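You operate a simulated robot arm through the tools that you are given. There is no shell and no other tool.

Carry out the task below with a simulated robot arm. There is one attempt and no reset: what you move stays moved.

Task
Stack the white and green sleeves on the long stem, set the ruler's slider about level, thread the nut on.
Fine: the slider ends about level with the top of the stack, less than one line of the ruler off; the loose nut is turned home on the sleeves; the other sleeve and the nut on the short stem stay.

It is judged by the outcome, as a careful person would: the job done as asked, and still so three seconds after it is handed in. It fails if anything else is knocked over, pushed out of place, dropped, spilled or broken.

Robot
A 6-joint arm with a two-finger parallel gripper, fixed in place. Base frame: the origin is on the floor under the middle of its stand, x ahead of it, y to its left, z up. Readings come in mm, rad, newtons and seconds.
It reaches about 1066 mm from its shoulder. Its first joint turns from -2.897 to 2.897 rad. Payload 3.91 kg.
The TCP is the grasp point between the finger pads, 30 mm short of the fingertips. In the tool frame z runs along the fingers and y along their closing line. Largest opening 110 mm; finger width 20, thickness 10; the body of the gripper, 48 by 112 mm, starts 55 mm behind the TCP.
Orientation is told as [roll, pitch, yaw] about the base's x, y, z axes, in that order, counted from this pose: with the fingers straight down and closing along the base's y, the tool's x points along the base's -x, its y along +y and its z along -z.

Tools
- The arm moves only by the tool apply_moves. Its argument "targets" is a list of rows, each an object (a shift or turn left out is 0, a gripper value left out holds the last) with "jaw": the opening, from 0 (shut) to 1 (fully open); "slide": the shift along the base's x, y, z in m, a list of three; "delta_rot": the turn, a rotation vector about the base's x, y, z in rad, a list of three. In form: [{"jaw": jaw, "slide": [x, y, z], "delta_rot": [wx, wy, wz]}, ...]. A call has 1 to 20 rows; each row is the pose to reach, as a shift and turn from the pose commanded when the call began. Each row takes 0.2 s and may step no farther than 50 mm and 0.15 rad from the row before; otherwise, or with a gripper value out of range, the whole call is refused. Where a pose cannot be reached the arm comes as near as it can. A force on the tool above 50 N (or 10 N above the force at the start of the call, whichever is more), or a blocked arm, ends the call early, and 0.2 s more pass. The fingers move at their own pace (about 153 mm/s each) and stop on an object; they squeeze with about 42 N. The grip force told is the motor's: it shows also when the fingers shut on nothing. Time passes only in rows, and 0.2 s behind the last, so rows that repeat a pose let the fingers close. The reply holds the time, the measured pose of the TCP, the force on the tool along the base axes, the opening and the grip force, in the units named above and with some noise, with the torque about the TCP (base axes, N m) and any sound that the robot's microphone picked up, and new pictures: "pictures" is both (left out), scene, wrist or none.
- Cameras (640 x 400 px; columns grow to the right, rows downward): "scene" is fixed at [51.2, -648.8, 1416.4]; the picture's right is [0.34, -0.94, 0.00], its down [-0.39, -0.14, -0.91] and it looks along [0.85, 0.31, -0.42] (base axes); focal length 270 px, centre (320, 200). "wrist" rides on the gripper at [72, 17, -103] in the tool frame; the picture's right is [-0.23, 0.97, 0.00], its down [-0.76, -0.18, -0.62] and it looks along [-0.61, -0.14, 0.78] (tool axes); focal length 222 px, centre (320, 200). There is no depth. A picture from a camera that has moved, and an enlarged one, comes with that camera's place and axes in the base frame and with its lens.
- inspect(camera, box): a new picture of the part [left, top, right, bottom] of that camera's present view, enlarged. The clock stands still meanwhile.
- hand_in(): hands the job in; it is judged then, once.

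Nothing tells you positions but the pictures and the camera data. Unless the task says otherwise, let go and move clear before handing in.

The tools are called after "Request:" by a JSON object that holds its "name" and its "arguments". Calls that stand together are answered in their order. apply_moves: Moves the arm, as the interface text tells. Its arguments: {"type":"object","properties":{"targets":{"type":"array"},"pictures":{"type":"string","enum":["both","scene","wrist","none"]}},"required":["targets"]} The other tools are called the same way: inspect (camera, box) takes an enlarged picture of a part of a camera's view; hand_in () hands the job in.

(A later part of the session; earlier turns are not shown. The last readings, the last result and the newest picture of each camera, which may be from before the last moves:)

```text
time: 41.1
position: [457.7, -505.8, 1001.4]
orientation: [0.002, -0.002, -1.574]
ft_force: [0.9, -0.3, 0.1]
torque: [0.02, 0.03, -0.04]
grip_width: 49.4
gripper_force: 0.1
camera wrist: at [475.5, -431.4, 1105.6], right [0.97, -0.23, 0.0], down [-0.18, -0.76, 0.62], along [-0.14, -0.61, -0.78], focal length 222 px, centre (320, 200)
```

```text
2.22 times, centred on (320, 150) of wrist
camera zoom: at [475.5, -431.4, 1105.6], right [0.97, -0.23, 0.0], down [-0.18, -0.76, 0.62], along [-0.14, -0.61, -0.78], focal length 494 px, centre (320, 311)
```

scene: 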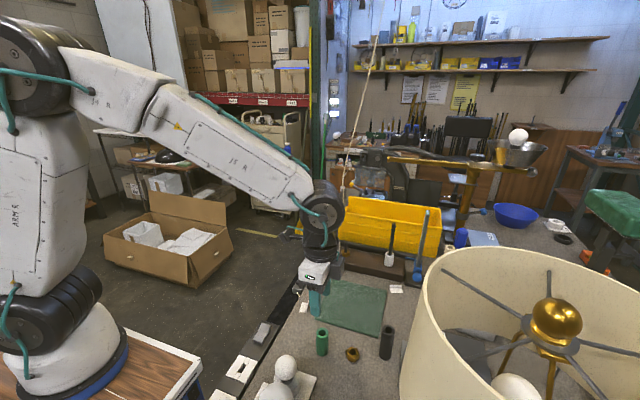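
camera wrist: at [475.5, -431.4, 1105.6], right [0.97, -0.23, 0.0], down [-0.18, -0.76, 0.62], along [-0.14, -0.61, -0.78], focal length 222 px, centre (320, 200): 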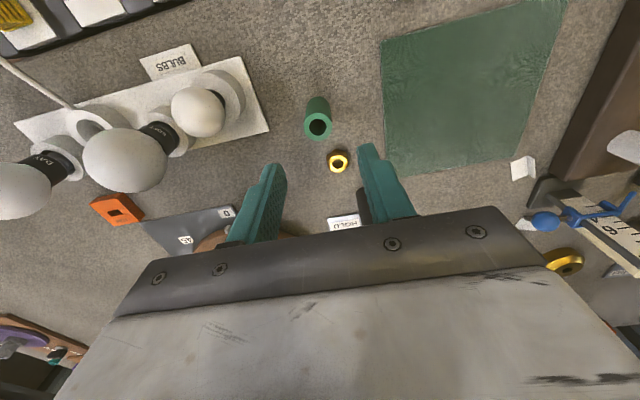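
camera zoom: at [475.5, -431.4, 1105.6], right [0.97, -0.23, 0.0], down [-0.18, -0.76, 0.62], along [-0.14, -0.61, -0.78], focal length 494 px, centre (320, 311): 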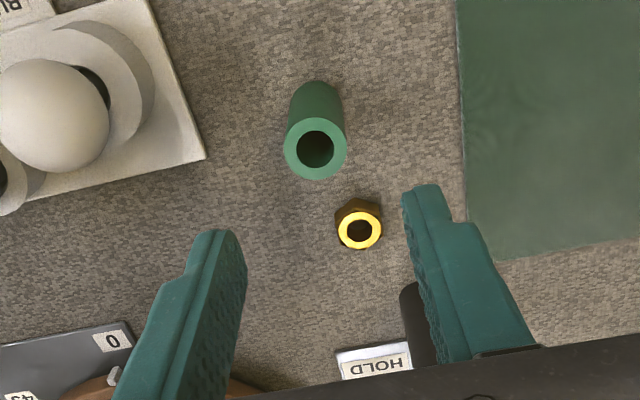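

The green sleeve is at about (456,-508). I'll lower to just above it and check.

Request:
{"name": "apply_moves", "arguments": {"targets": [{"jaw": 0.45, "slide": [-0.0015, -0.002, -0.03]}, {"slide": [-0.0015, -0.002, -0.06]}], "pictures": "none"}}

Request:
{"name": "inspect", "arguments": {"camera": "wrist", "box": [230, 80, 410, 240]}}

Request:
{"name": "inspect", "arguments": {"camera": "scene", "box": [290, 290, 350, 370]}}

```text
time: 41.7
position: [457.3, -508.8, 941.9]
orientation: [0.002, 0.0, -1.571]
ft_force: [1.1, -0.1, 0.4]
torque: [0.03, -0.06, 0.02]
grip_width: 49.4
gripper_force: 0.1
```

```text
2.50 times, centred on (320, 160) of wrist
camera zoom: at [474.6, -434.8, 1046.2], right [0.97, -0.23, 0.0], down [-0.18, -0.76, 0.62], along [-0.14, -0.61, -0.78], focal length 555 px, centre (320, 300)
```

zoom: 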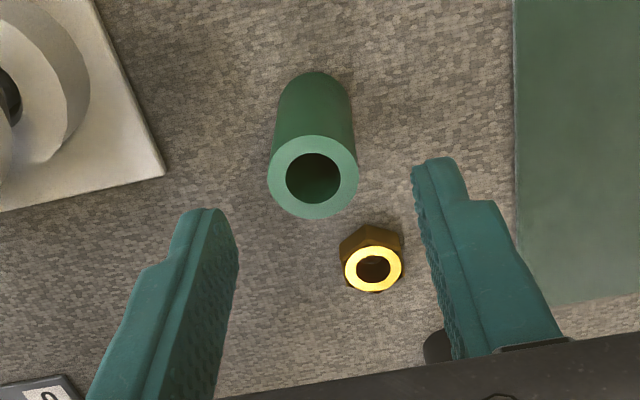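

```text
5.00 times, centred on (320, 330) of scene
camera zoom: at [51.2, -648.8, 1416.4], right [0.34, -0.94, 0.0], down [-0.39, -0.14, -0.91], along [0.85, 0.31, -0.42], focal length 1352 px, centre (320, -450)
```

zoom: 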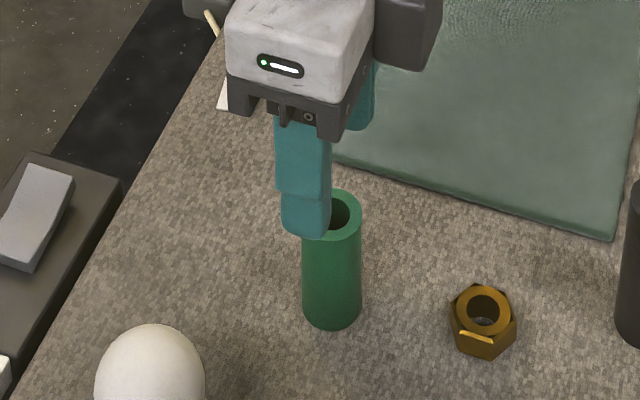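

The sleeve is centred between the fingers. I'll lower to grip its top third, close and lift.

Request:
{"name": "apply_moves", "arguments": {"targets": [{"jaw": 0.45, "slide": [-0.001, 0.0, -0.025]}, {"jaw": 0.45, "slide": [-0.001, 0.0, -0.049]}, {"jaw": 0.45, "slide": [-0.001, 0.0, -0.049]}], "pictures": "none"}}

Request:
{"name": "inspect", "arguments": {"camera": "wrist", "box": [230, 80, 410, 240]}}

Request:
{"name": "inspect", "arguments": {"camera": "scene", "box": [290, 290, 350, 370]}}

```text
time: 42.5
position: [452.3, -508.2, 893.0]
orientation: [0.001, -0.002, -1.571]
ft_force: [0.4, 0.2, -0.4]
torque: [0.01, 0.01, 0.02]
grip_width: 49.5
gripper_force: 0.0
```

```text
2.50 times, centred on (320, 160) of wrist
camera zoom: at [471.4, -434.6, 997.3], right [0.97, -0.23, 0.0], down [-0.18, -0.76, 0.62], along [-0.14, -0.61, -0.78], focal length 555 px, centre (320, 300)
```

zoom: 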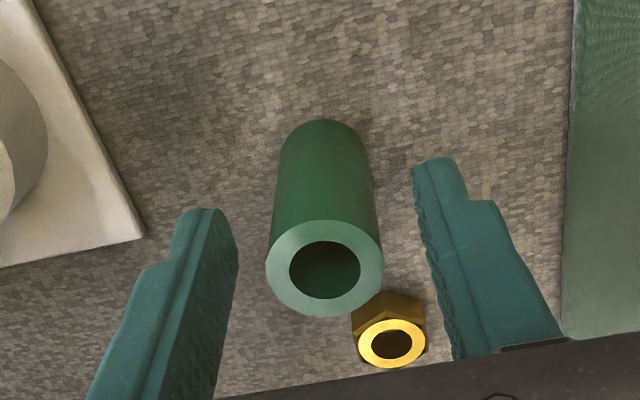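

```text
5.00 times, centred on (320, 330) of scene
camera zoom: at [51.2, -648.8, 1416.4], right [0.34, -0.94, 0.0], down [-0.39, -0.14, -0.91], along [0.85, 0.31, -0.42], focal length 1352 px, centre (320, -450)
```

zoom: 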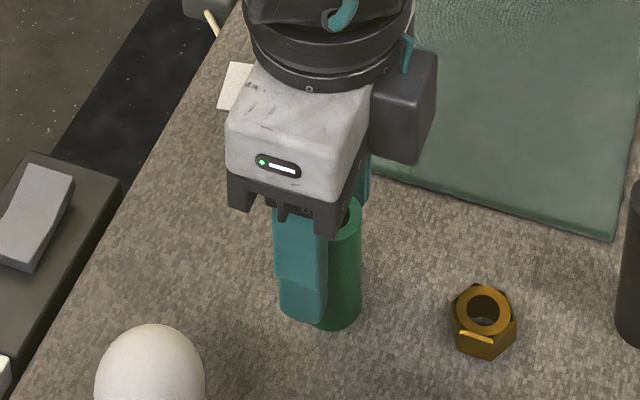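

Top of the green sleeve is about level with the TCP. I'll raise the grip by 3 mm so the palm stays clear of the stem later, then close and lift.

Request:
{"name": "apply_moves", "arguments": {"targets": [{"jaw": 0.45, "slide": [0.001, 0, 0.003]}, {"jaw": 0.3, "slide": [0.001, 0, 0.003]}, {"jaw": 0.1, "slide": [0.001, 0, 0.003]}, {"jaw": 0.1, "slide": [0.001, 0, 0.003]}, {"jaw": 0.1, "slide": [0.001, 0, 0.018]}, {"jaw": 0.1, "slide": [0.001, 0, 0.05]}, {"jaw": 0.1, "slide": [0.001, 0, 0.1]}]}}

Request:
{"name": "inspect", "arguments": {"camera": "wrist", "box": [230, 80, 410, 240]}}

```text
time: 44.1
position: [456.2, -507.7, 993.0]
orientation: [0.0, -0.001, -1.571]
ft_force: [-0.6, -0.6, 0.5]
torque: [-0.01, -0.02, 0.0]
grip_width: 22.9
gripper_force: 41.9
camera wrist: at [474.0, -434.8, 1098.4], right [0.97, -0.23, 0.0], down [-0.18, -0.76, 0.62], along [-0.14, -0.61, -0.78], focal length 222 px, centre (320, 200)
```

scene: 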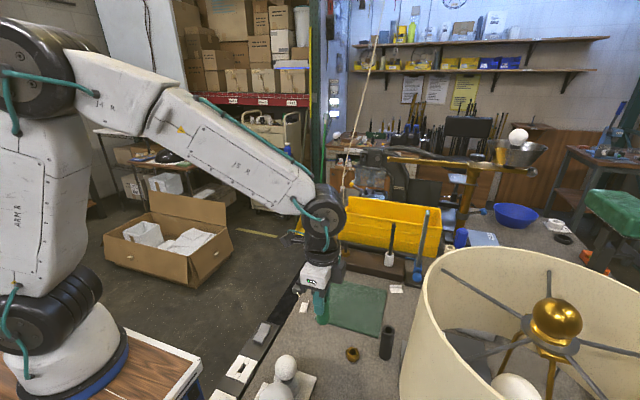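
wrist: 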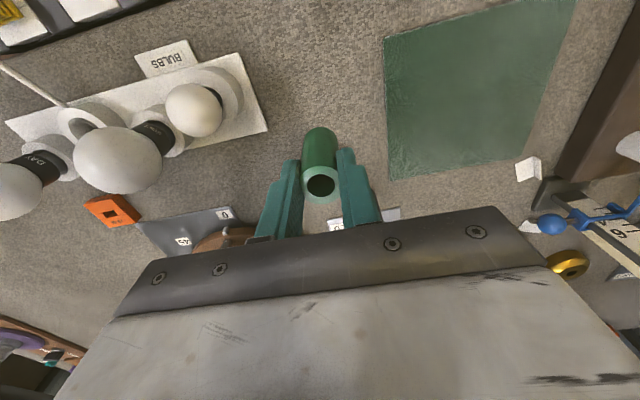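

```text
2.50 times, centred on (320, 160) of wrist
camera zoom: at [474.0, -434.8, 1098.4], right [0.97, -0.23, 0.0], down [-0.18, -0.76, 0.62], along [-0.14, -0.61, -0.78], focal length 555 px, centre (320, 300)
```

zoom: 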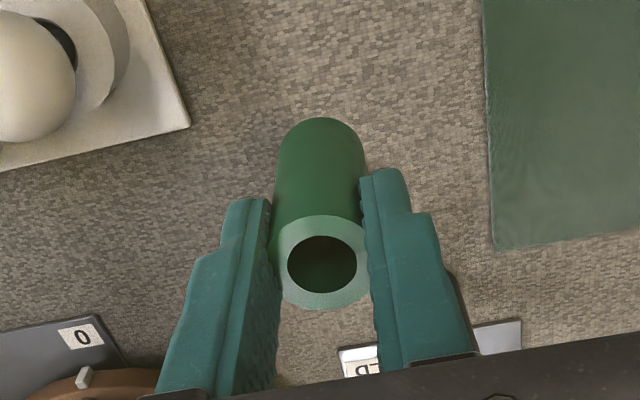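

Green sleeve is held. I'll raise it above the stem height and carry it over to the stem.

Request:
{"name": "apply_moves", "arguments": {"targets": [{"jaw": 0.1, "slide": [0.01, -0.003, 0.045]}, {"slide": [0.035, -0.011, 0.08]}, {"slide": [0.075, -0.024, 0.1]}, {"slide": [0.12, -0.039, 0.1]}, {"slide": [0.165, -0.054, 0.1]}, {"slide": [0.21, -0.069, 0.1]}, {"slide": [0.255, -0.084, 0.1]}, {"slide": [0.3, -0.099, 0.1]}, {"slide": [0.34, -0.112, 0.1]}, {"slide": [0.34, -0.112, 0.1]}], "pictures": "none"}}

Request:
{"name": "inspect", "arguments": {"camera": "wrist", "box": [260, 70, 380, 220]}}

Request:
{"name": "inspect", "arguments": {"camera": "scene", "box": [375, 190, 425, 240]}}

```text
time: 46.3
position: [797.3, -619.1, 1091.7]
orientation: [-0.001, 0.0, -1.572]
ft_force: [0.3, -0.3, 0.8]
torque: [-0.03, -0.02, 0.01]
grip_width: 22.9
gripper_force: 41.8
```

```text
2.67 times, centred on (320, 145) of wrist
camera zoom: at [814.9, -545.3, 1196.6], right [0.97, -0.23, 0.0], down [-0.18, -0.76, 0.62], along [-0.14, -0.61, -0.78], focal length 592 px, centre (320, 347)
```

zoom: 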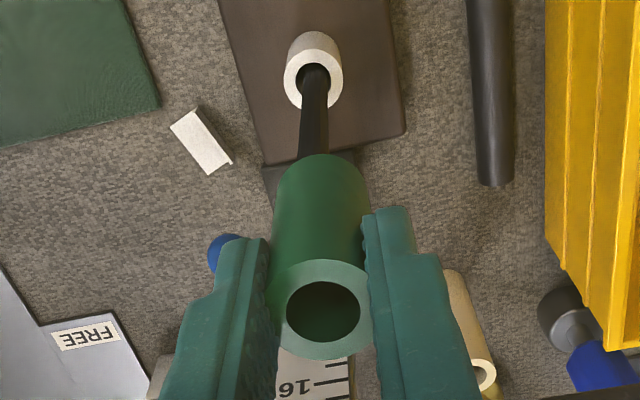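

```text
8.00 times, centred on (400, 215) of scene
camera zoom: at [51.2, -648.8, 1416.4], right [0.34, -0.94, 0.0], down [-0.39, -0.14, -0.91], along [0.85, 0.31, -0.42], focal length 2162 px, centre (-320, 80)
```

zoom: 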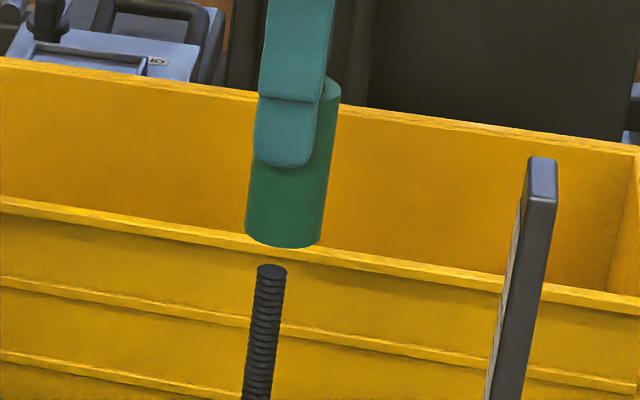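

The stem is about (-2.4,+1.1) mm from the green sleeve's axis. I'll correct and lower to just above the tip.

Request:
{"name": "apply_moves", "arguments": {"targets": [{"slide": [-0.0024, 0.0011, 0]}, {"slide": [-0.0024, 0.0011, -0.006]}, {"slide": [-0.0024, 0.0011, -0.012]}], "pictures": "none"}}

Request:
{"name": "inspect", "arguments": {"camera": "wrist", "box": [280, 70, 360, 190]}}

Request:
{"name": "inspect", "arguments": {"camera": "scene", "box": [380, 205, 420, 245]}}

```text
time: 47.1
position: [794.6, -616.9, 1080.7]
orientation: [0.003, -0.001, -1.571]
ft_force: [0.2, -0.2, -1.3]
torque: [-0.01, 0.01, -0.01]
grip_width: 22.9
gripper_force: 41.8
```

```text
3.33 times, centred on (320, 130) of wrist
camera zoom: at [812.0, -544.2, 1184.4], right [0.97, -0.23, 0.0], down [-0.18, -0.76, 0.62], along [-0.14, -0.61, -0.78], focal length 740 px, centre (320, 433)
```

zoom: 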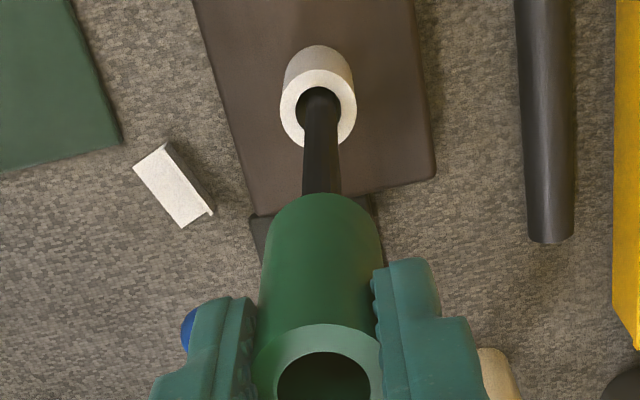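

```text
10.00 times, centred on (400, 225) of scene
camera zoom: at [51.2, -648.8, 1416.4], right [0.34, -0.94, 0.0], down [-0.39, -0.14, -0.91], along [0.85, 0.31, -0.42], focal length 2703 px, centre (-480, -50)
```

zoom: 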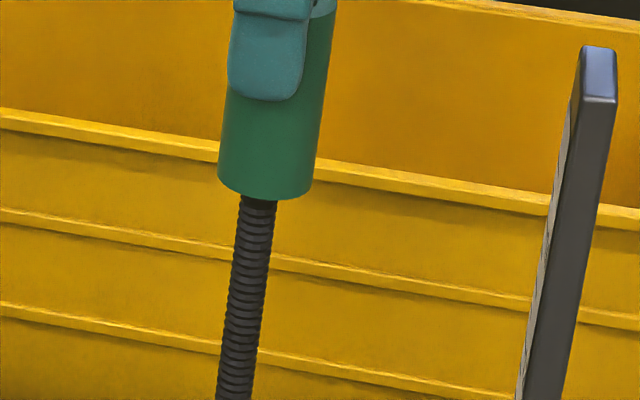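

Request:
{"name": "apply_moves", "arguments": {"targets": [{"slide": [0.0001, 0.0012, 0]}, {"slide": [0.0001, 0.0012, -0.007]}, {"slide": [0.0001, 0.0012, -0.014]}, {"slide": [0.0001, 0.0012, -0.022]}], "pictures": "none"}}

Request:
{"name": "inspect", "arguments": {"camera": "wrist", "box": [280, 70, 360, 190]}}

Request:
{"name": "inspect", "arguments": {"camera": "scene", "box": [380, 205, 420, 245]}}

```text
time: 48.1
position: [795.0, -616.2, 1058.3]
orientation: [0.003, 0.001, -1.571]
ft_force: [0.1, 0.2, -0.7]
torque: [-0.02, -0.01, -0.03]
grip_width: 22.9
gripper_force: 41.6
```

```text
3.33 times, centred on (320, 130) of wrist
camera zoom: at [812.0, -542.3, 1161.6], right [0.97, -0.23, 0.0], down [-0.18, -0.76, 0.62], along [-0.14, -0.61, -0.78], focal length 740 px, centre (320, 433)
```

zoom: 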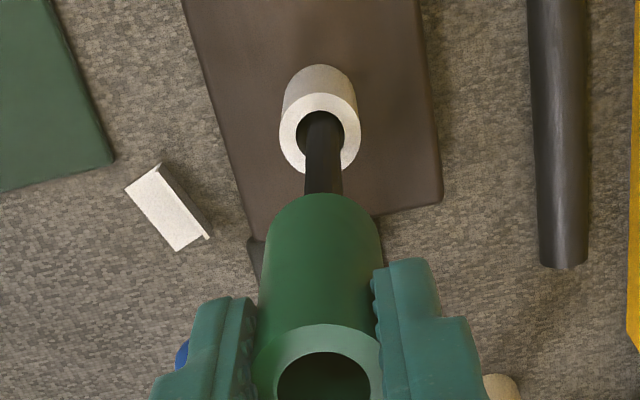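

```text
10.00 times, centred on (400, 225) of scene
camera zoom: at [51.2, -648.8, 1416.4], right [0.34, -0.94, 0.0], down [-0.39, -0.14, -0.91], along [0.85, 0.31, -0.42], focal length 2703 px, centre (-480, -50)
```

zoom: 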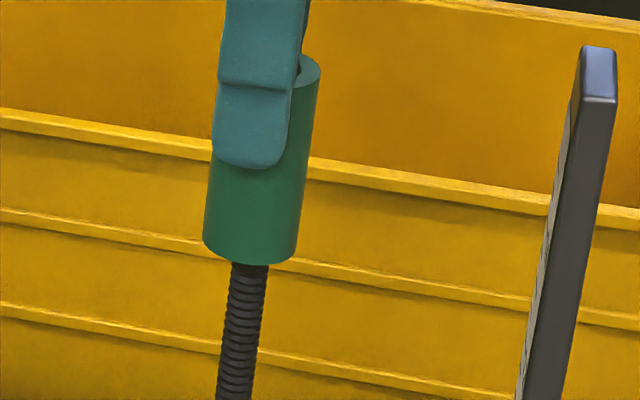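

The tip is in the bore and centred. Lowering along the stem toward the white sleeve.

Request:
{"name": "apply_moves", "arguments": {"targets": [{"slide": [0, 0, -0.013]}, {"slide": [0, 0, -0.026]}, {"slide": [0, 0, -0.039]}, {"slide": [0, 0, -0.052]}, {"slide": [0, 0, -0.065]}, {"slide": [0, 0, -0.078]}], "pictures": "none"}}

Request:
{"name": "inspect", "arguments": {"camera": "wrist", "box": [270, 90, 370, 220]}}

Request:
{"name": "inspect", "arguments": {"camera": "scene", "box": [370, 210, 430, 280]}}

```text
time: 49.5
position: [793.6, -617.0, 979.7]
orientation: [0.003, 0.0, -1.571]
ft_force: [0.4, -0.1, -1.1]
torque: [-0.02, 0.0, 0.02]
grip_width: 23.1
gripper_force: 42.0
```

```text
3.08 times, centred on (320, 155) of wrist
camera zoom: at [811.5, -543.1, 1084.0], right [0.97, -0.23, 0.0], down [-0.18, -0.76, 0.62], along [-0.14, -0.61, -0.78], focal length 684 px, centre (320, 338)
```

zoom: 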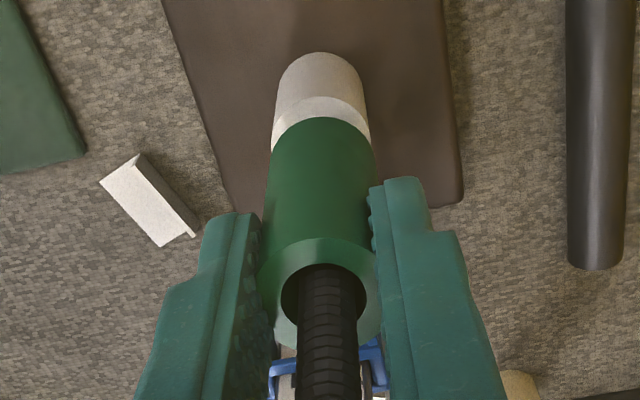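

```text
5.71 times, centred on (400, 245) of scene
camera zoom: at [51.2, -648.8, 1416.4], right [0.34, -0.94, 0.0], down [-0.39, -0.14, -0.91], along [0.85, 0.31, -0.42], focal length 1544 px, centre (-137, -57)
```

zoom: 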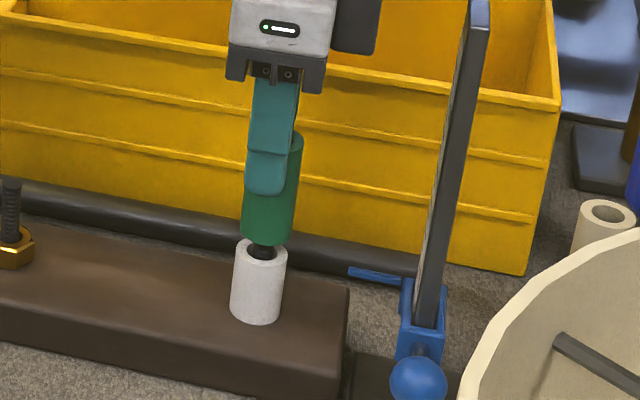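

About 12 mm gap is left. Lowering the last part in small steps.

Request:
{"name": "apply_moves", "arguments": {"targets": [{"slide": [0, 0, -0.004]}, {"slide": [0, 0, -0.008]}], "pictures": "none"}}

Request:
{"name": "inspect", "arguments": {"camera": "scene", "box": [380, 225, 420, 275]}}

```text
time: 50.1
position: [793.3, -616.6, 973.4]
orientation: [0.002, 0.0, -1.571]
ft_force: [-0.7, -0.4, -1.1]
torque: [0.02, 0.01, -0.01]
grip_width: 23.1
gripper_force: 41.9
```

```text
8.00 times, centred on (400, 250) of scene
camera zoom: at [51.2, -648.8, 1416.4], right [0.34, -0.94, 0.0], down [-0.39, -0.14, -0.91], along [0.85, 0.31, -0.42], focal length 2162 px, centre (-320, -200)
```

zoom: 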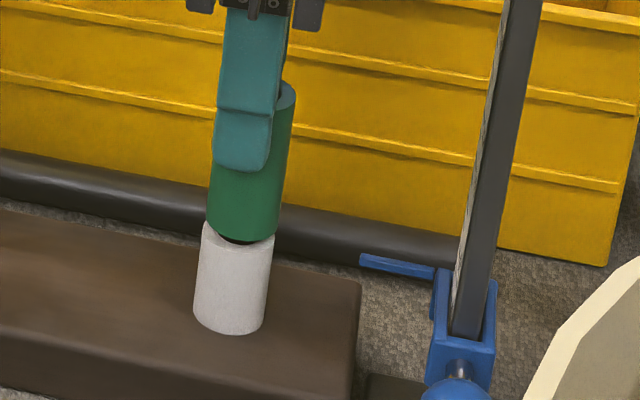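

Request:
{"name": "apply_moves", "arguments": {"targets": [{"slide": [0, 0, -0.001]}, {"slide": [0, 0, -0.002]}], "pictures": "none"}}

Request:
{"name": "inspect", "arguments": {"camera": "scene", "box": [385, 230, 415, 265]}}

```text
time: 50.7
position: [794.7, -618.0, 970.3]
orientation: [0.001, -0.001, -1.571]
ft_force: [0.3, 0.0, -1.3]
torque: [0.0, -0.03, 0.01]
grip_width: 23.0
gripper_force: 42.1
```

```text
11.43 times, centred on (400, 248) of scene
camera zoom: at [51.2, -648.8, 1416.4], right [0.34, -0.94, 0.0], down [-0.39, -0.14, -0.91], along [0.85, 0.31, -0.42], focal length 3089 px, centre (-594, -343)
```

zoom: 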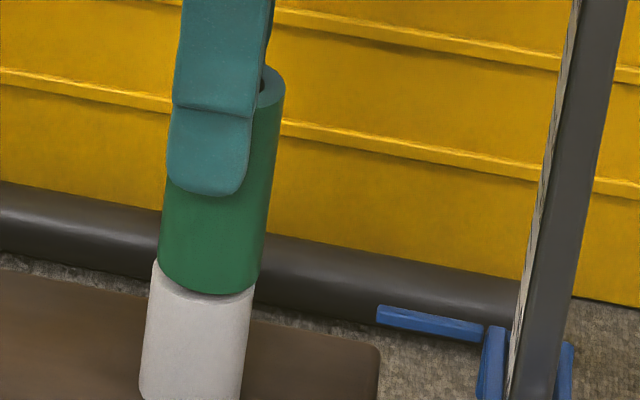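

Request:
{"name": "apply_moves", "arguments": {"targets": [{"slide": [0, 0, -0.001]}, {"slide": [0, 0, -0.002]}], "pictures": "none"}}

Request:
{"name": "inspect", "arguments": {"camera": "scene", "box": [385, 230, 415, 265]}}

```text
time: 51.3
position: [793.8, -616.7, 968.9]
orientation: [0.001, 0.0, -1.569]
ft_force: [-0.1, 0.4, -0.7]
torque: [0.01, 0.03, 0.01]
grip_width: 23.0
gripper_force: 42.0
```

```text
11.43 times, centred on (400, 248) of scene
camera zoom: at [51.2, -648.8, 1416.4], right [0.34, -0.94, 0.0], down [-0.39, -0.14, -0.91], along [0.85, 0.31, -0.42], focal length 3089 px, centre (-594, -343)
```

zoom: 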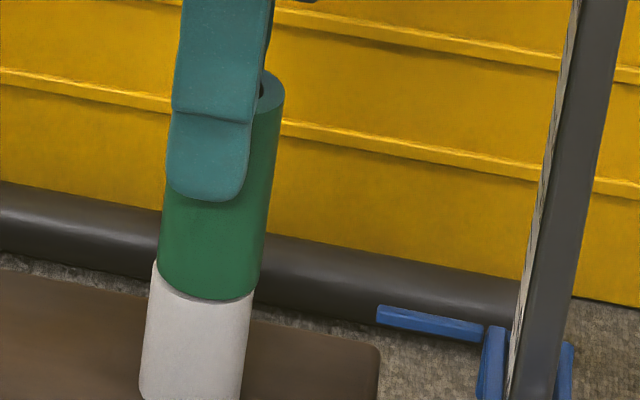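

Request:
{"name": "apply_moves", "arguments": {"targets": [{"slide": [0, 0, -0.001]}, {"slide": [0, 0, -0.0015]}], "pictures": "none"}}

Request:
{"name": "inspect", "arguments": {"camera": "scene", "box": [385, 230, 415, 265]}}

Request:
{"name": "inspect", "arguments": {"camera": "wrist", "box": [270, 90, 370, 220]}}

```text
time: 51.9
position: [794.1, -617.6, 966.4]
orientation: [-0.001, 0.002, -1.571]
ft_force: [1.0, 0.6, -1.1]
torque: [0.0, 0.0, -0.03]
grip_width: 22.8
gripper_force: 41.6
```

```text
11.43 times, centred on (400, 248) of scene
camera zoom: at [51.2, -648.8, 1416.4], right [0.34, -0.94, 0.0], down [-0.39, -0.14, -0.91], along [0.85, 0.31, -0.42], focal length 3089 px, centre (-594, -343)
```

zoom: 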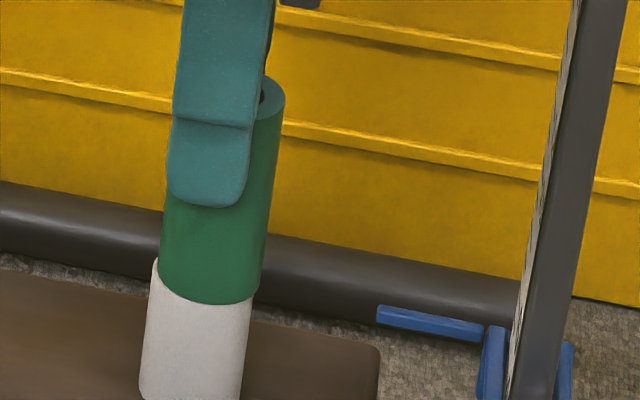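

```text
3.08 times, centred on (320, 155) of wrist
camera zoom: at [811.0, -544.0, 1070.6], right [0.97, -0.23, 0.0], down [-0.18, -0.76, 0.62], along [-0.14, -0.61, -0.78], focal length 684 px, centre (320, 338)
```

zoom: 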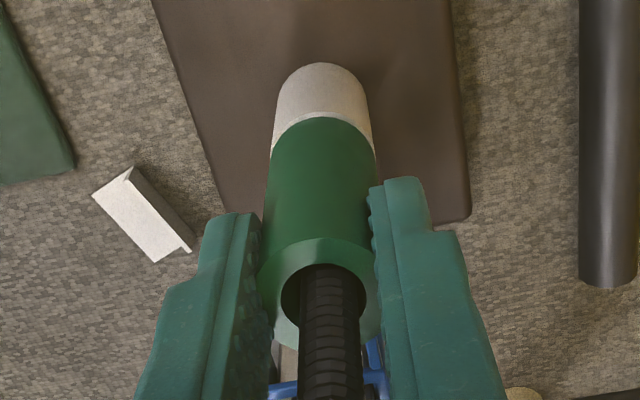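

Request:
{"name": "apply_moves", "arguments": {"targets": [{"slide": [0, 0, -0.0005]}, {"slide": [0, 0, -0.001]}], "pictures": "none"}}

Request:
{"name": "apply_moves", "arguments": {"targets": [{"slide": [0, 0, 0]}], "pictures": "none"}}

```text
time: 52.5
position: [794.5, -617.5, 966.8]
orientation: [0.003, -0.003, -1.571]
ft_force: [0.3, 0.2, 3.9]
torque: [0.04, 0.03, -0.03]
grip_width: 22.9
gripper_force: 41.8
```

```text
time: 52.9
position: [793.5, -616.5, 966.2]
orientation: [0.001, 0.0, -1.57]
ft_force: [-0.1, 0.1, 4.2]
torque: [-0.03, 0.03, 0.0]
grip_width: 23.1
gripper_force: 41.6
```

Contact is confirmed (about 4 N). I'll open and rise straight up clear of the stem.

Request:
{"name": "apply_moves", "arguments": {"targets": [{"jaw": 0.3, "slide": [0, 0, 0]}, {"jaw": 0.45, "slide": [0, 0, 0]}, {"jaw": 0.45, "slide": [0, 0, 0]}, {"jaw": 0.45, "slide": [0, 0, 0.02]}, {"jaw": 0.45, "slide": [0, 0, 0.06]}, {"jaw": 0.45, "slide": [0, 0, 0.1]}]}}

Request:
{"name": "inspect", "arguments": {"camera": "scene", "box": [370, 205, 430, 285]}}

Request:
{"name": "inspect", "arguments": {"camera": "wrist", "box": [250, 60, 390, 220]}}

```text
time: 54.3
position: [795.3, -617.2, 1064.7]
orientation: [0.001, 0.0, -1.572]
ft_force: [0.4, -0.4, -1.1]
torque: [0.05, 0.0, -0.03]
grip_width: 49.5
gripper_force: 0.1
camera wrist: at [812.6, -544.0, 1169.5], right [0.97, -0.23, 0.0], down [-0.18, -0.76, 0.62], along [-0.14, -0.61, -0.78], focal length 222 px, centre (320, 200)
```

scene: 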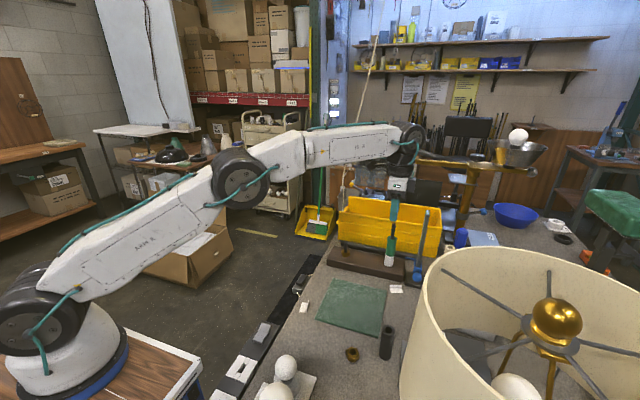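
wrist: 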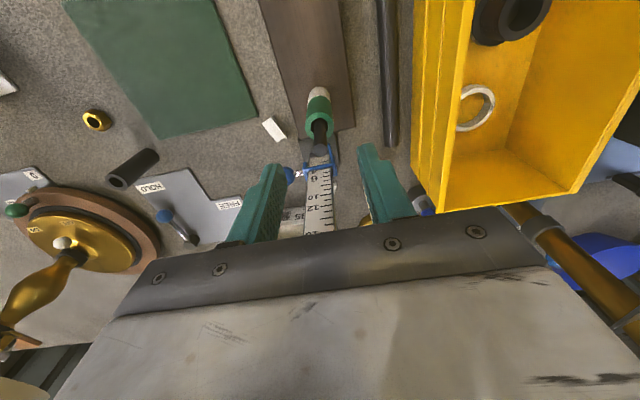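

```text
5.00 times, centred on (400, 245) of scene
camera zoom: at [51.2, -648.8, 1416.4], right [0.34, -0.94, 0.0], down [-0.39, -0.14, -0.91], along [0.85, 0.31, -0.42], focal length 1352 px, centre (-80, -25)
```

zoom: 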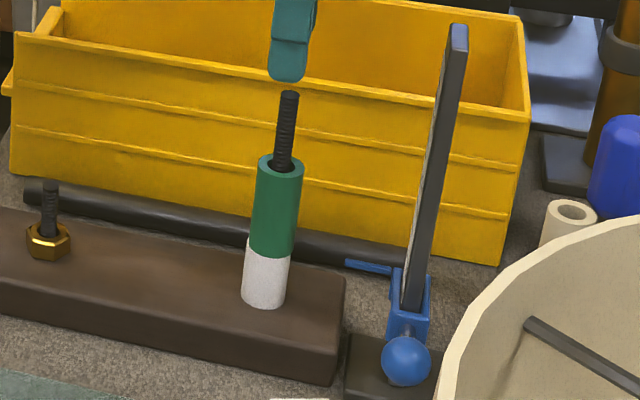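

```text
2.50 times, centred on (320, 140) of wrist
camera zoom: at [812.6, -544.0, 1169.5], right [0.97, -0.23, 0.0], down [-0.18, -0.76, 0.62], along [-0.14, -0.61, -0.78], focal length 555 px, centre (320, 350)
```

zoom: 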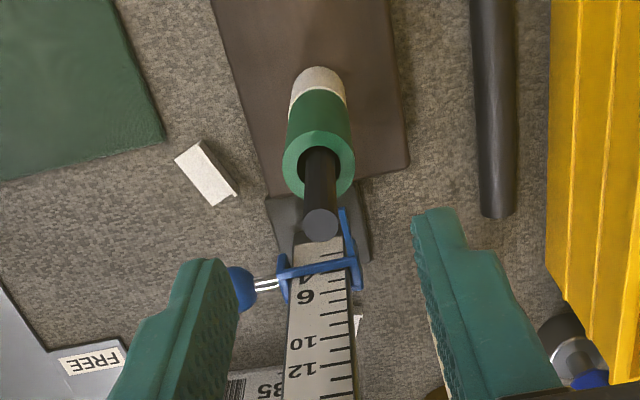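

White and green are stacked. Next is the loose nut near (466,-575). I'll rise a bit, move above it and look at its hex orientation.

Request:
{"name": "apply_moves", "arguments": {"targets": [{"jaw": 0.45, "slide": [-0.01, 0.0, 0.025]}, {"slide": [-0.055, 0.006, 0.025]}, {"slide": [-0.1, 0.012, 0.02]}, {"slide": [-0.145, 0.018, 0.015]}, {"slide": [-0.19, 0.024, 0.005]}, {"slide": [-0.235, 0.03, -0.005]}, {"slide": [-0.28, 0.036, -0.02]}, {"slide": [-0.315, 0.04, -0.04]}, {"slide": [-0.329, 0.042, -0.075]}, {"slide": [-0.329, 0.042, -0.105]}]}}

Request:
{"name": "inspect", "arguments": {"camera": "wrist", "box": [270, 90, 390, 220]}}

Request:
{"name": "inspect", "arguments": {"camera": "scene", "box": [330, 335, 375, 375]}}

```text
time: 56.5
position: [465.3, -574.8, 959.5]
orientation: [0.001, 0.0, -1.572]
ft_force: [0.0, 0.4, 0.3]
torque: [-0.03, -0.01, -0.01]
grip_width: 49.3
gripper_force: 0.0
camera wrist: at [482.2, -500.9, 1064.2], right [0.97, -0.23, 0.0], down [-0.18, -0.76, 0.62], along [-0.14, -0.61, -0.78], focal length 222 px, centre (320, 200)
```

scene: 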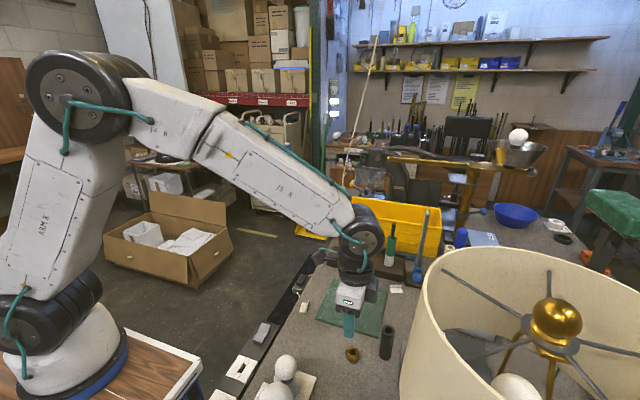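
wrist: 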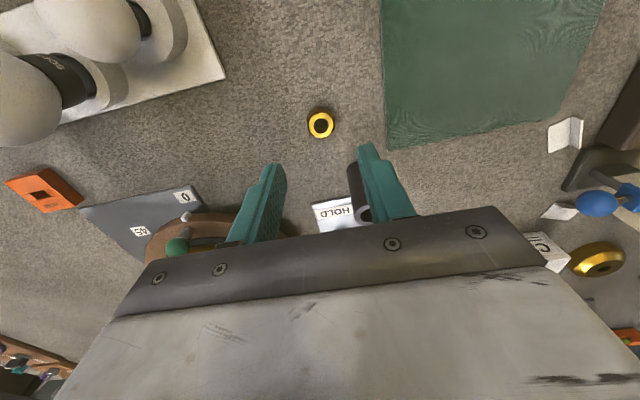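

```text
3.08 times, centred on (330, 155) of wrist
camera zoom: at [482.2, -500.9, 1064.2], right [0.97, -0.23, 0.0], down [-0.18, -0.76, 0.62], along [-0.14, -0.61, -0.78], focal length 684 px, centre (289, 338)
```

zoom: 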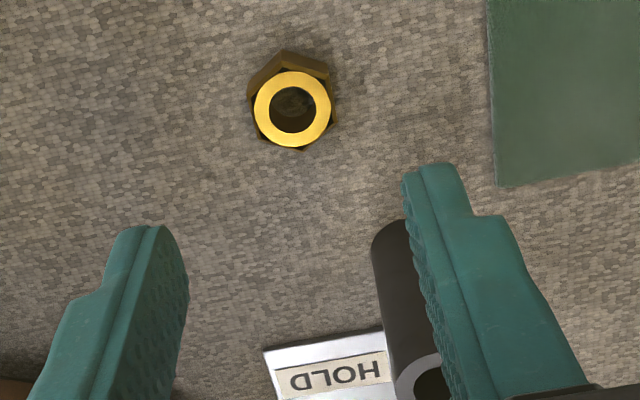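

```text
10.00 times, centred on (352, 355) of scene
camera zoom: at [51.2, -648.8, 1416.4], right [0.34, -0.94, 0.0], down [-0.39, -0.14, -0.91], along [0.85, 0.31, -0.42], focal length 2703 px, centre (-5, -1350)
```

zoom: 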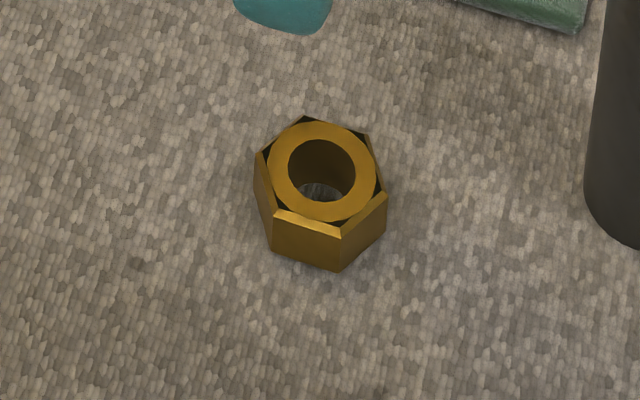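

The nut lies flat with flats facing ±x, about 25 mm across flats, centred near (466,-577). I'll turn the gripper to yaw -30°, which matches a pair of flats and leaves room to turn clockwise, and look again.

Request:
{"name": "apply_moves", "arguments": {"targets": [{"jaw": 0.45, "slide": [0.001, -0.002, -0.01], "delta_rot": [0, 0, 0.15]}, {"slide": [0.001, -0.002, -0.02], "delta_rot": [0, 0, 0.3]}, {"slide": [0.001, -0.002, -0.03], "delta_rot": [0, 0, 0.45]}, {"slide": [0.001, -0.002, -0.04], "delta_rot": [0, 0, 0.6]}, {"slide": [0.001, -0.002, -0.045], "delta_rot": [0, 0, 0.75]}, {"slide": [0.001, -0.002, -0.05], "delta_rot": [0, 0, 0.9]}, {"slide": [0.001, -0.002, -0.05], "delta_rot": [0, 0, 1.047]}], "pictures": "none"}}

Request:
{"name": "inspect", "arguments": {"camera": "wrist", "box": [250, 80, 390, 220]}}

Request:
{"name": "inspect", "arguments": {"camera": "scene", "box": [325, 310, 405, 380]}}

```text
time: 58.1
position: [466.7, -576.5, 911.1]
orientation: [0.003, -0.001, -0.522]
ft_force: [0.2, 0.6, -0.5]
torque: [-0.02, 0.0, 0.01]
grip_width: 49.6
gripper_force: 0.1
```

```text
2.86 times, centred on (320, 150) of wrist
camera zoom: at [411.9, -525.4, 1015.2], right [0.68, 0.73, 0.0], down [0.57, -0.53, 0.62], along [0.46, -0.42, -0.78], focal length 635 px, centre (320, 343)
```

zoom: 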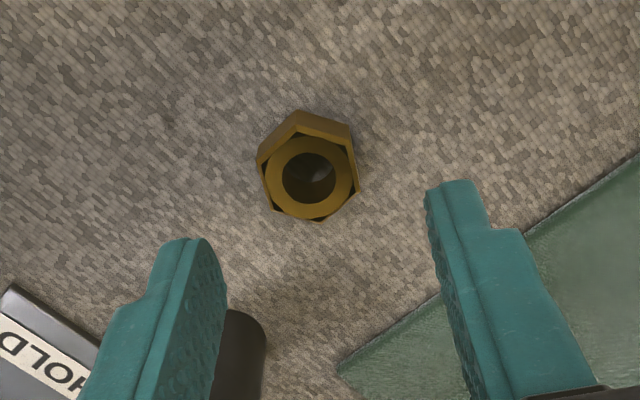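

```text
5.71 times, centred on (365, 345) of scene
camera zoom: at [51.2, -648.8, 1416.4], right [0.34, -0.94, 0.0], down [-0.39, -0.14, -0.91], along [0.85, 0.31, -0.42], focal length 1544 px, centre (63, -629)
```

zoom: 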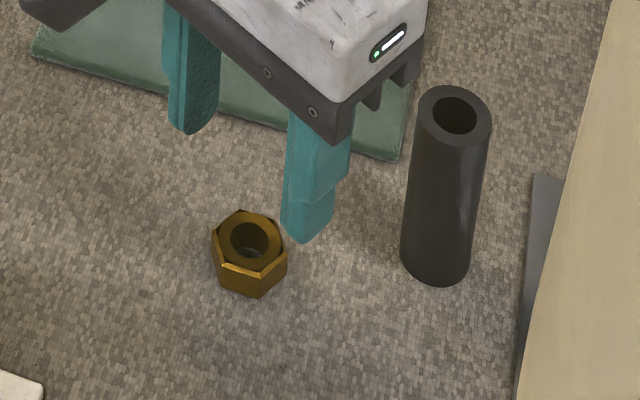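

Request:
{"name": "apply_moves", "arguments": {"targets": [{"jaw": 0.45, "slide": [-0.003, -0.001, -0.015]}, {"jaw": 0.45, "slide": [-0.003, -0.001, -0.03]}], "pictures": "none"}}

Request:
{"name": "inspect", "arguments": {"camera": "wrist", "box": [250, 80, 390, 220]}}

Request:
{"name": "inspect", "arguments": {"camera": "scene", "box": [325, 310, 405, 380]}}

```text
time: 58.7
position: [463.4, -578.4, 881.0]
orientation: [0.002, -0.001, -0.524]
ft_force: [-0.8, 0.6, 1.3]
torque: [-0.02, 0.03, 0.0]
grip_width: 49.6
gripper_force: 0.1
```

```text
2.86 times, centred on (320, 150) of wrist
camera zoom: at [409.2, -526.7, 984.6], right [0.68, 0.73, 0.0], down [0.57, -0.54, 0.62], along [0.46, -0.43, -0.78], focal length 635 px, centre (320, 343)
```

zoom: 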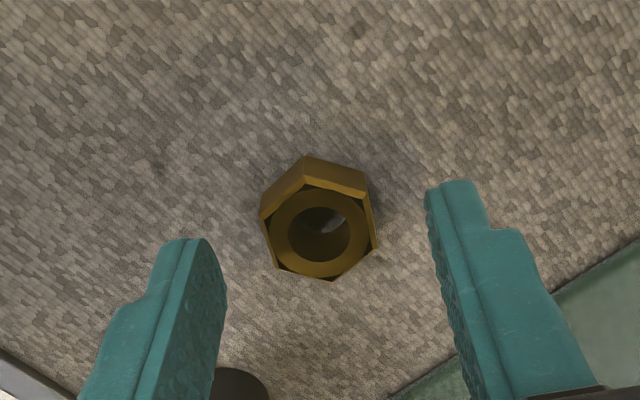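

```text
5.71 times, centred on (365, 345) of scene
camera zoom: at [51.2, -648.8, 1416.4], right [0.34, -0.94, 0.0], down [-0.39, -0.14, -0.91], along [0.85, 0.31, -0.42], focal length 1544 px, centre (63, -629)
```

zoom: 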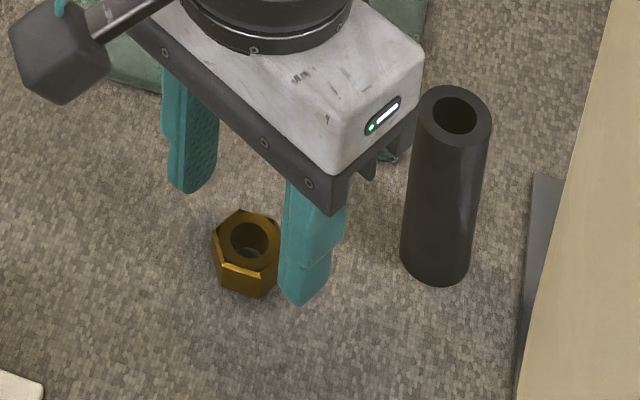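

The nut is centred between the fingers with the flats facing them. I'll lower so the tips are a few mm above the nut's base and close.

Request:
{"name": "apply_moves", "arguments": {"targets": [{"jaw": 0.45, "slide": [-0.0006, 0.0006, -0.007]}, {"jaw": 0.45, "slide": [-0.0006, 0.0006, -0.013]}, {"jaw": 0.35, "slide": [-0.0006, 0.0006, -0.013]}, {"jaw": 0.25, "slide": [-0.0006, 0.0006, -0.013]}, {"jaw": 0.1, "slide": [-0.0006, 0.0006, -0.013]}, {"jaw": 0.1, "slide": [-0.0006, 0.0006, -0.013]}], "pictures": "none"}}

Request:
{"name": "inspect", "arguments": {"camera": "wrist", "box": [260, 100, 380, 220]}}

Request:
{"name": "inspect", "arguments": {"camera": "scene", "box": [330, 320, 390, 375]}}

```text
time: 60.1
position: [463.4, -577.9, 866.3]
orientation: [0.001, 0.0, -0.523]
ft_force: [-0.2, 0.1, 0.3]
torque: [-0.01, -0.01, 0.01]
grip_width: 25.8
gripper_force: 41.8
```

```text
3.33 times, centred on (320, 160) of wrist
camera zoom: at [409.1, -525.9, 971.3], right [0.68, 0.73, 0.0], down [0.57, -0.54, 0.62], along [0.46, -0.43, -0.78], focal length 740 px, centre (320, 333)
```

zoom: 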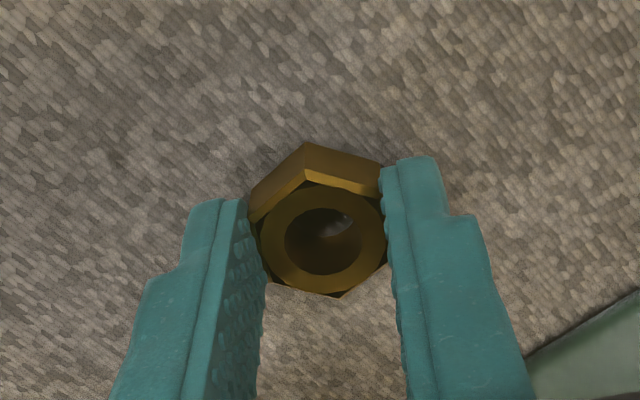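

```text
7.27 times, centred on (360, 348) of scene
camera zoom: at [51.2, -648.8, 1416.4], right [0.34, -0.94, 0.0], down [-0.39, -0.14, -0.91], along [0.85, 0.31, -0.42], focal length 1966 px, centre (29, -873)
```

zoom: 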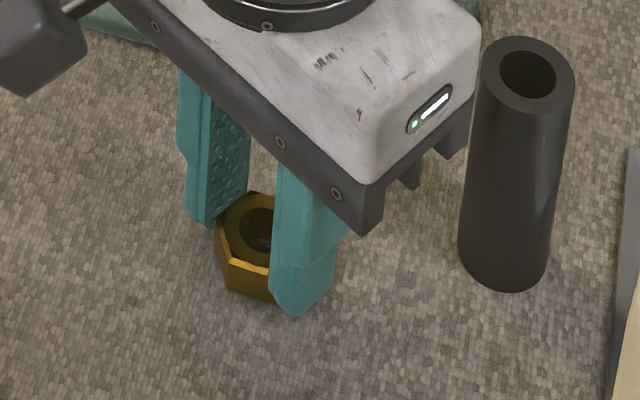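

The nut is held on its flats (25.8 mm). I'll lift it and carry it over the stem top.

Request:
{"name": "apply_moves", "arguments": {"targets": [{"jaw": 0.1, "slide": [0, 0, 0.03]}, {"slide": [0, 0, 0.075]}, {"slide": [0.01, -0.001, 0.12]}, {"slide": [0.035, -0.004, 0.16]}, {"slide": [0.07, -0.009, 0.19]}, {"slide": [0.115, -0.014, 0.2]}, {"slide": [0.16, -0.02, 0.2]}, {"slide": [0.205, -0.025, 0.2]}, {"slide": [0.25, -0.031, 0.2]}, {"slide": [0.295, -0.036, 0.2]}, {"slide": [0.333, -0.041, 0.2]}, {"slide": [0.333, -0.041, 0.2]}]}}

Request:
{"name": "inspect", "arguments": {"camera": "wrist", "box": [260, 80, 380, 220]}}

Request:
{"name": "inspect", "arguments": {"camera": "scene", "box": [375, 190, 425, 240]}}

```text
time: 62.7
position: [797.2, -616.2, 1068.7]
orientation: [0.001, 0.001, -0.524]
ft_force: [0.2, 0.1, -0.7]
torque: [-0.02, -0.01, 0.06]
grip_width: 25.6
gripper_force: 42.1
camera wrist: at [743.0, -565.1, 1173.2], right [0.68, 0.73, 0.0], down [0.57, -0.54, 0.62], along [0.46, -0.43, -0.78], focal length 222 px, centre (320, 200)
```

scene: 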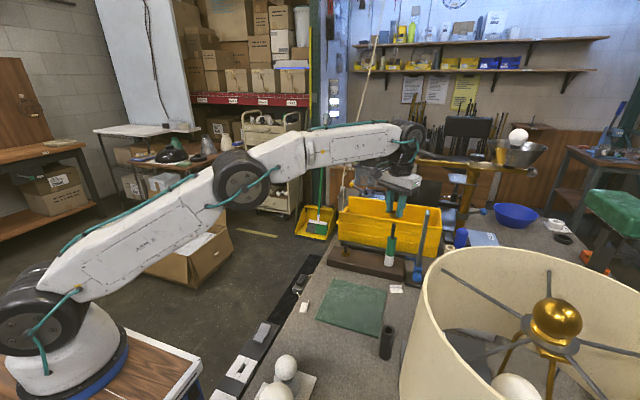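
wrist: 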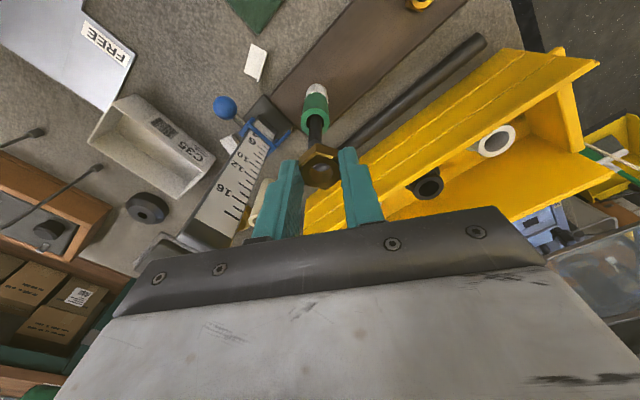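

```text
2.86 times, centred on (320, 150) of wrist
camera zoom: at [743.0, -565.1, 1173.2], right [0.68, 0.73, 0.0], down [0.57, -0.54, 0.62], along [0.46, -0.43, -0.78], focal length 635 px, centre (320, 343)
```

zoom: 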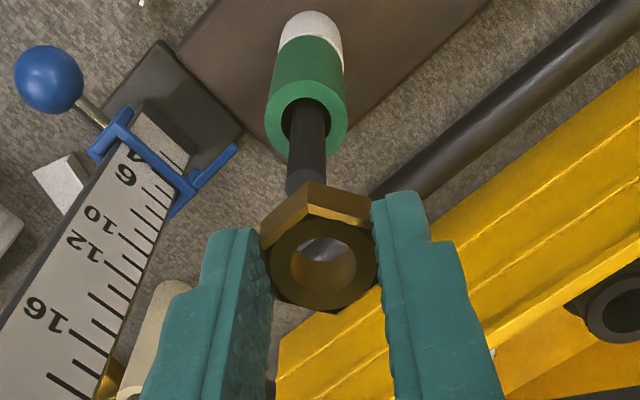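

```text
8.00 times, centred on (400, 215) of scene
camera zoom: at [51.2, -648.8, 1416.4], right [0.34, -0.94, 0.0], down [-0.39, -0.14, -0.91], along [0.85, 0.31, -0.42], focal length 2162 px, centre (-320, 80)
```

zoom: 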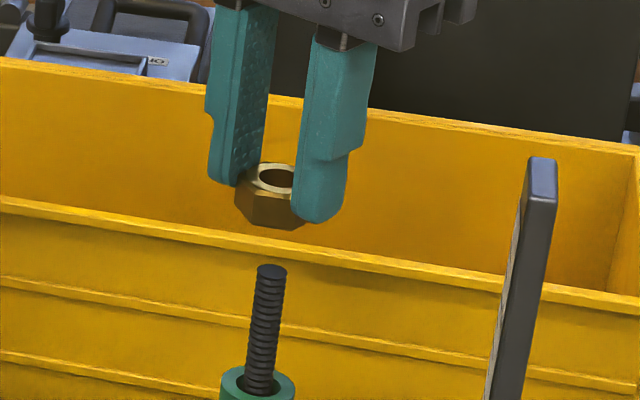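

The nut is held level. The stem is about (-2.5,-4) mm from the nut's axis. I'll correct that, lower to just above the tip and refine.

Request:
{"name": "apply_moves", "arguments": {"targets": [{"slide": [-0.0025, -0.0039, 0]}, {"slide": [-0.0025, -0.0039, -0.008]}, {"slide": [-0.0025, -0.0039, -0.016]}], "pictures": "none"}}

Request:
{"name": "inspect", "arguments": {"camera": "wrist", "box": [280, 90, 360, 200]}}

Request:
{"name": "inspect", "arguments": {"camera": "scene", "box": [380, 200, 420, 240]}}

```text
time: 63.5
position: [792.7, -622.3, 1052.0]
orientation: [0.001, -0.002, -0.523]
ft_force: [0.2, -0.1, 0.2]
torque: [-0.01, 0.0, 0.03]
grip_width: 25.8
gripper_force: 42.4
```

```text
3.64 times, centred on (320, 145) of wrist
camera zoom: at [739.1, -570.1, 1156.6], right [0.68, 0.73, 0.0], down [0.57, -0.54, 0.62], along [0.46, -0.43, -0.78], focal length 808 px, centre (320, 400)
```

zoom: 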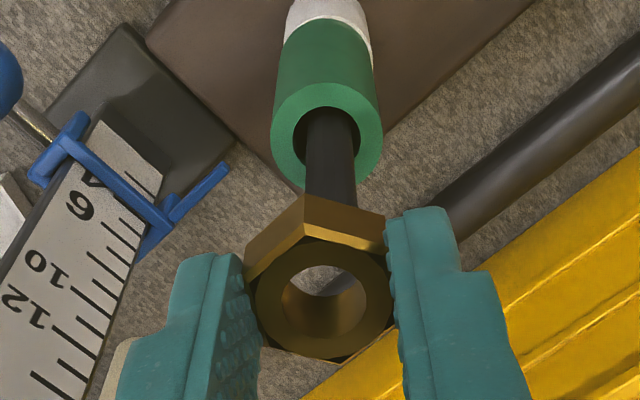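

```text
10.00 times, centred on (400, 220) of scene
camera zoom: at [51.2, -648.8, 1416.4], right [0.34, -0.94, 0.0], down [-0.39, -0.14, -0.91], along [0.85, 0.31, -0.42], focal length 2703 px, centre (-480, 0)
```

zoom: 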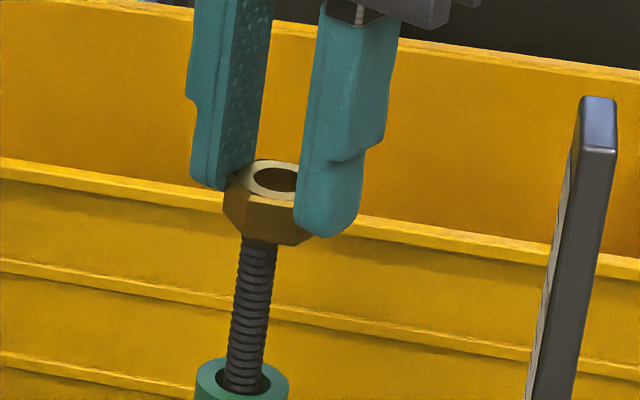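

Request:
{"name": "inspect", "arguments": {"camera": "scene", "box": [394, 212, 414, 232]}}

Request:
{"name": "inspect", "arguments": {"camera": "wrist", "box": [295, 110, 345, 200]}}

```text
16.00 times, centred on (404, 222) of scene
camera zoom: at [51.2, -648.8, 1416.4], right [0.34, -0.94, 0.0], down [-0.39, -0.14, -0.91], along [0.85, 0.31, -0.42], focal length 4325 px, centre (-1024, -152)
```

zoom: 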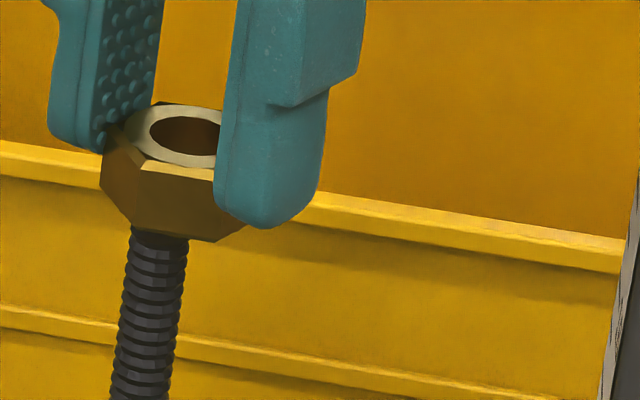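

```text
4.44 times, centred on (320, 155) of wrist
camera zoom: at [739.1, -570.1, 1156.6], right [0.68, 0.73, 0.0], down [0.57, -0.54, 0.62], along [0.46, -0.43, -0.78], focal length 987 px, centre (320, 400)
```

zoom: 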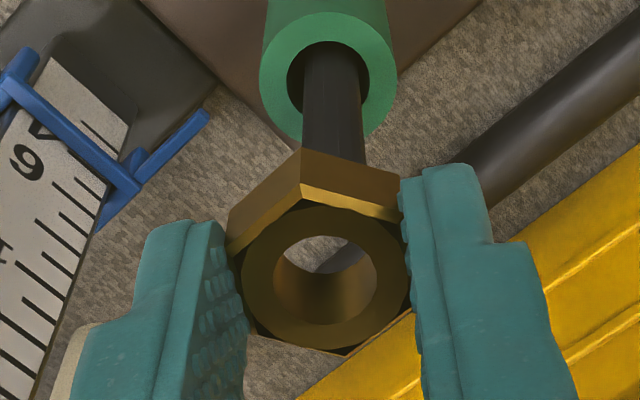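

I measured again at higher zoom: the stem is about (-0.5,+2.9) mm from the nut's axis. Correcting and checking again.

Request:
{"name": "apply_moves", "arguments": {"targets": [{"slide": [-0.0003, 0.0015, 0]}, {"slide": [-0.0005, 0.0029, 0]}, {"slide": [-0.0005, 0.0029, 0]}], "pictures": "none"}}

Request:
{"name": "inspect", "arguments": {"camera": "scene", "box": [392, 212, 412, 237]}}

Request:
{"name": "inspect", "arguments": {"camera": "wrist", "box": [295, 110, 345, 200]}}

```text
time: 64.3
position: [794.2, -619.8, 1051.8]
orientation: [0.001, 0.0, -0.524]
ft_force: [0.2, 0.9, -0.6]
torque: [-0.02, -0.05, 0.02]
grip_width: 25.9
gripper_force: 41.5
```

```text
16.00 times, centred on (402, 224) of scene
camera zoom: at [51.2, -648.8, 1416.4], right [0.34, -0.94, 0.0], down [-0.39, -0.14, -0.91], along [0.85, 0.31, -0.42], focal length 4325 px, centre (-992, -192)
```

zoom: 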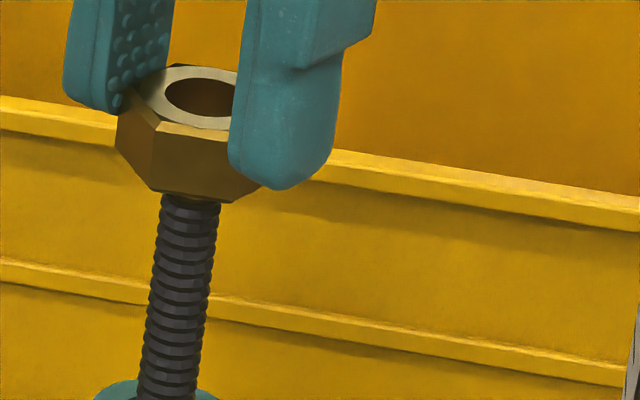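

```text
4.44 times, centred on (320, 155) of wrist
camera zoom: at [739.0, -567.2, 1155.8], right [0.68, 0.73, 0.0], down [0.57, -0.54, 0.62], along [0.46, -0.43, -0.78], focal length 987 px, centre (320, 400)
```

zoom: 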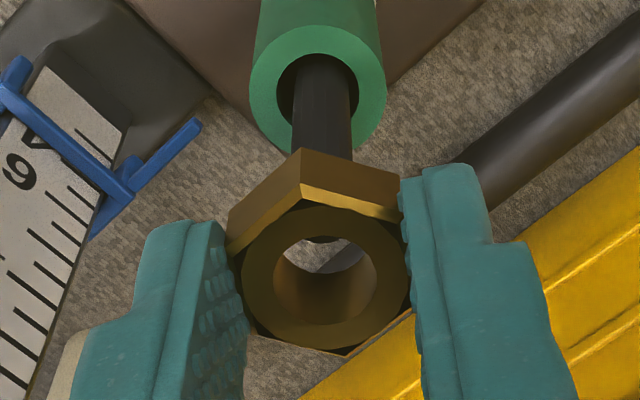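

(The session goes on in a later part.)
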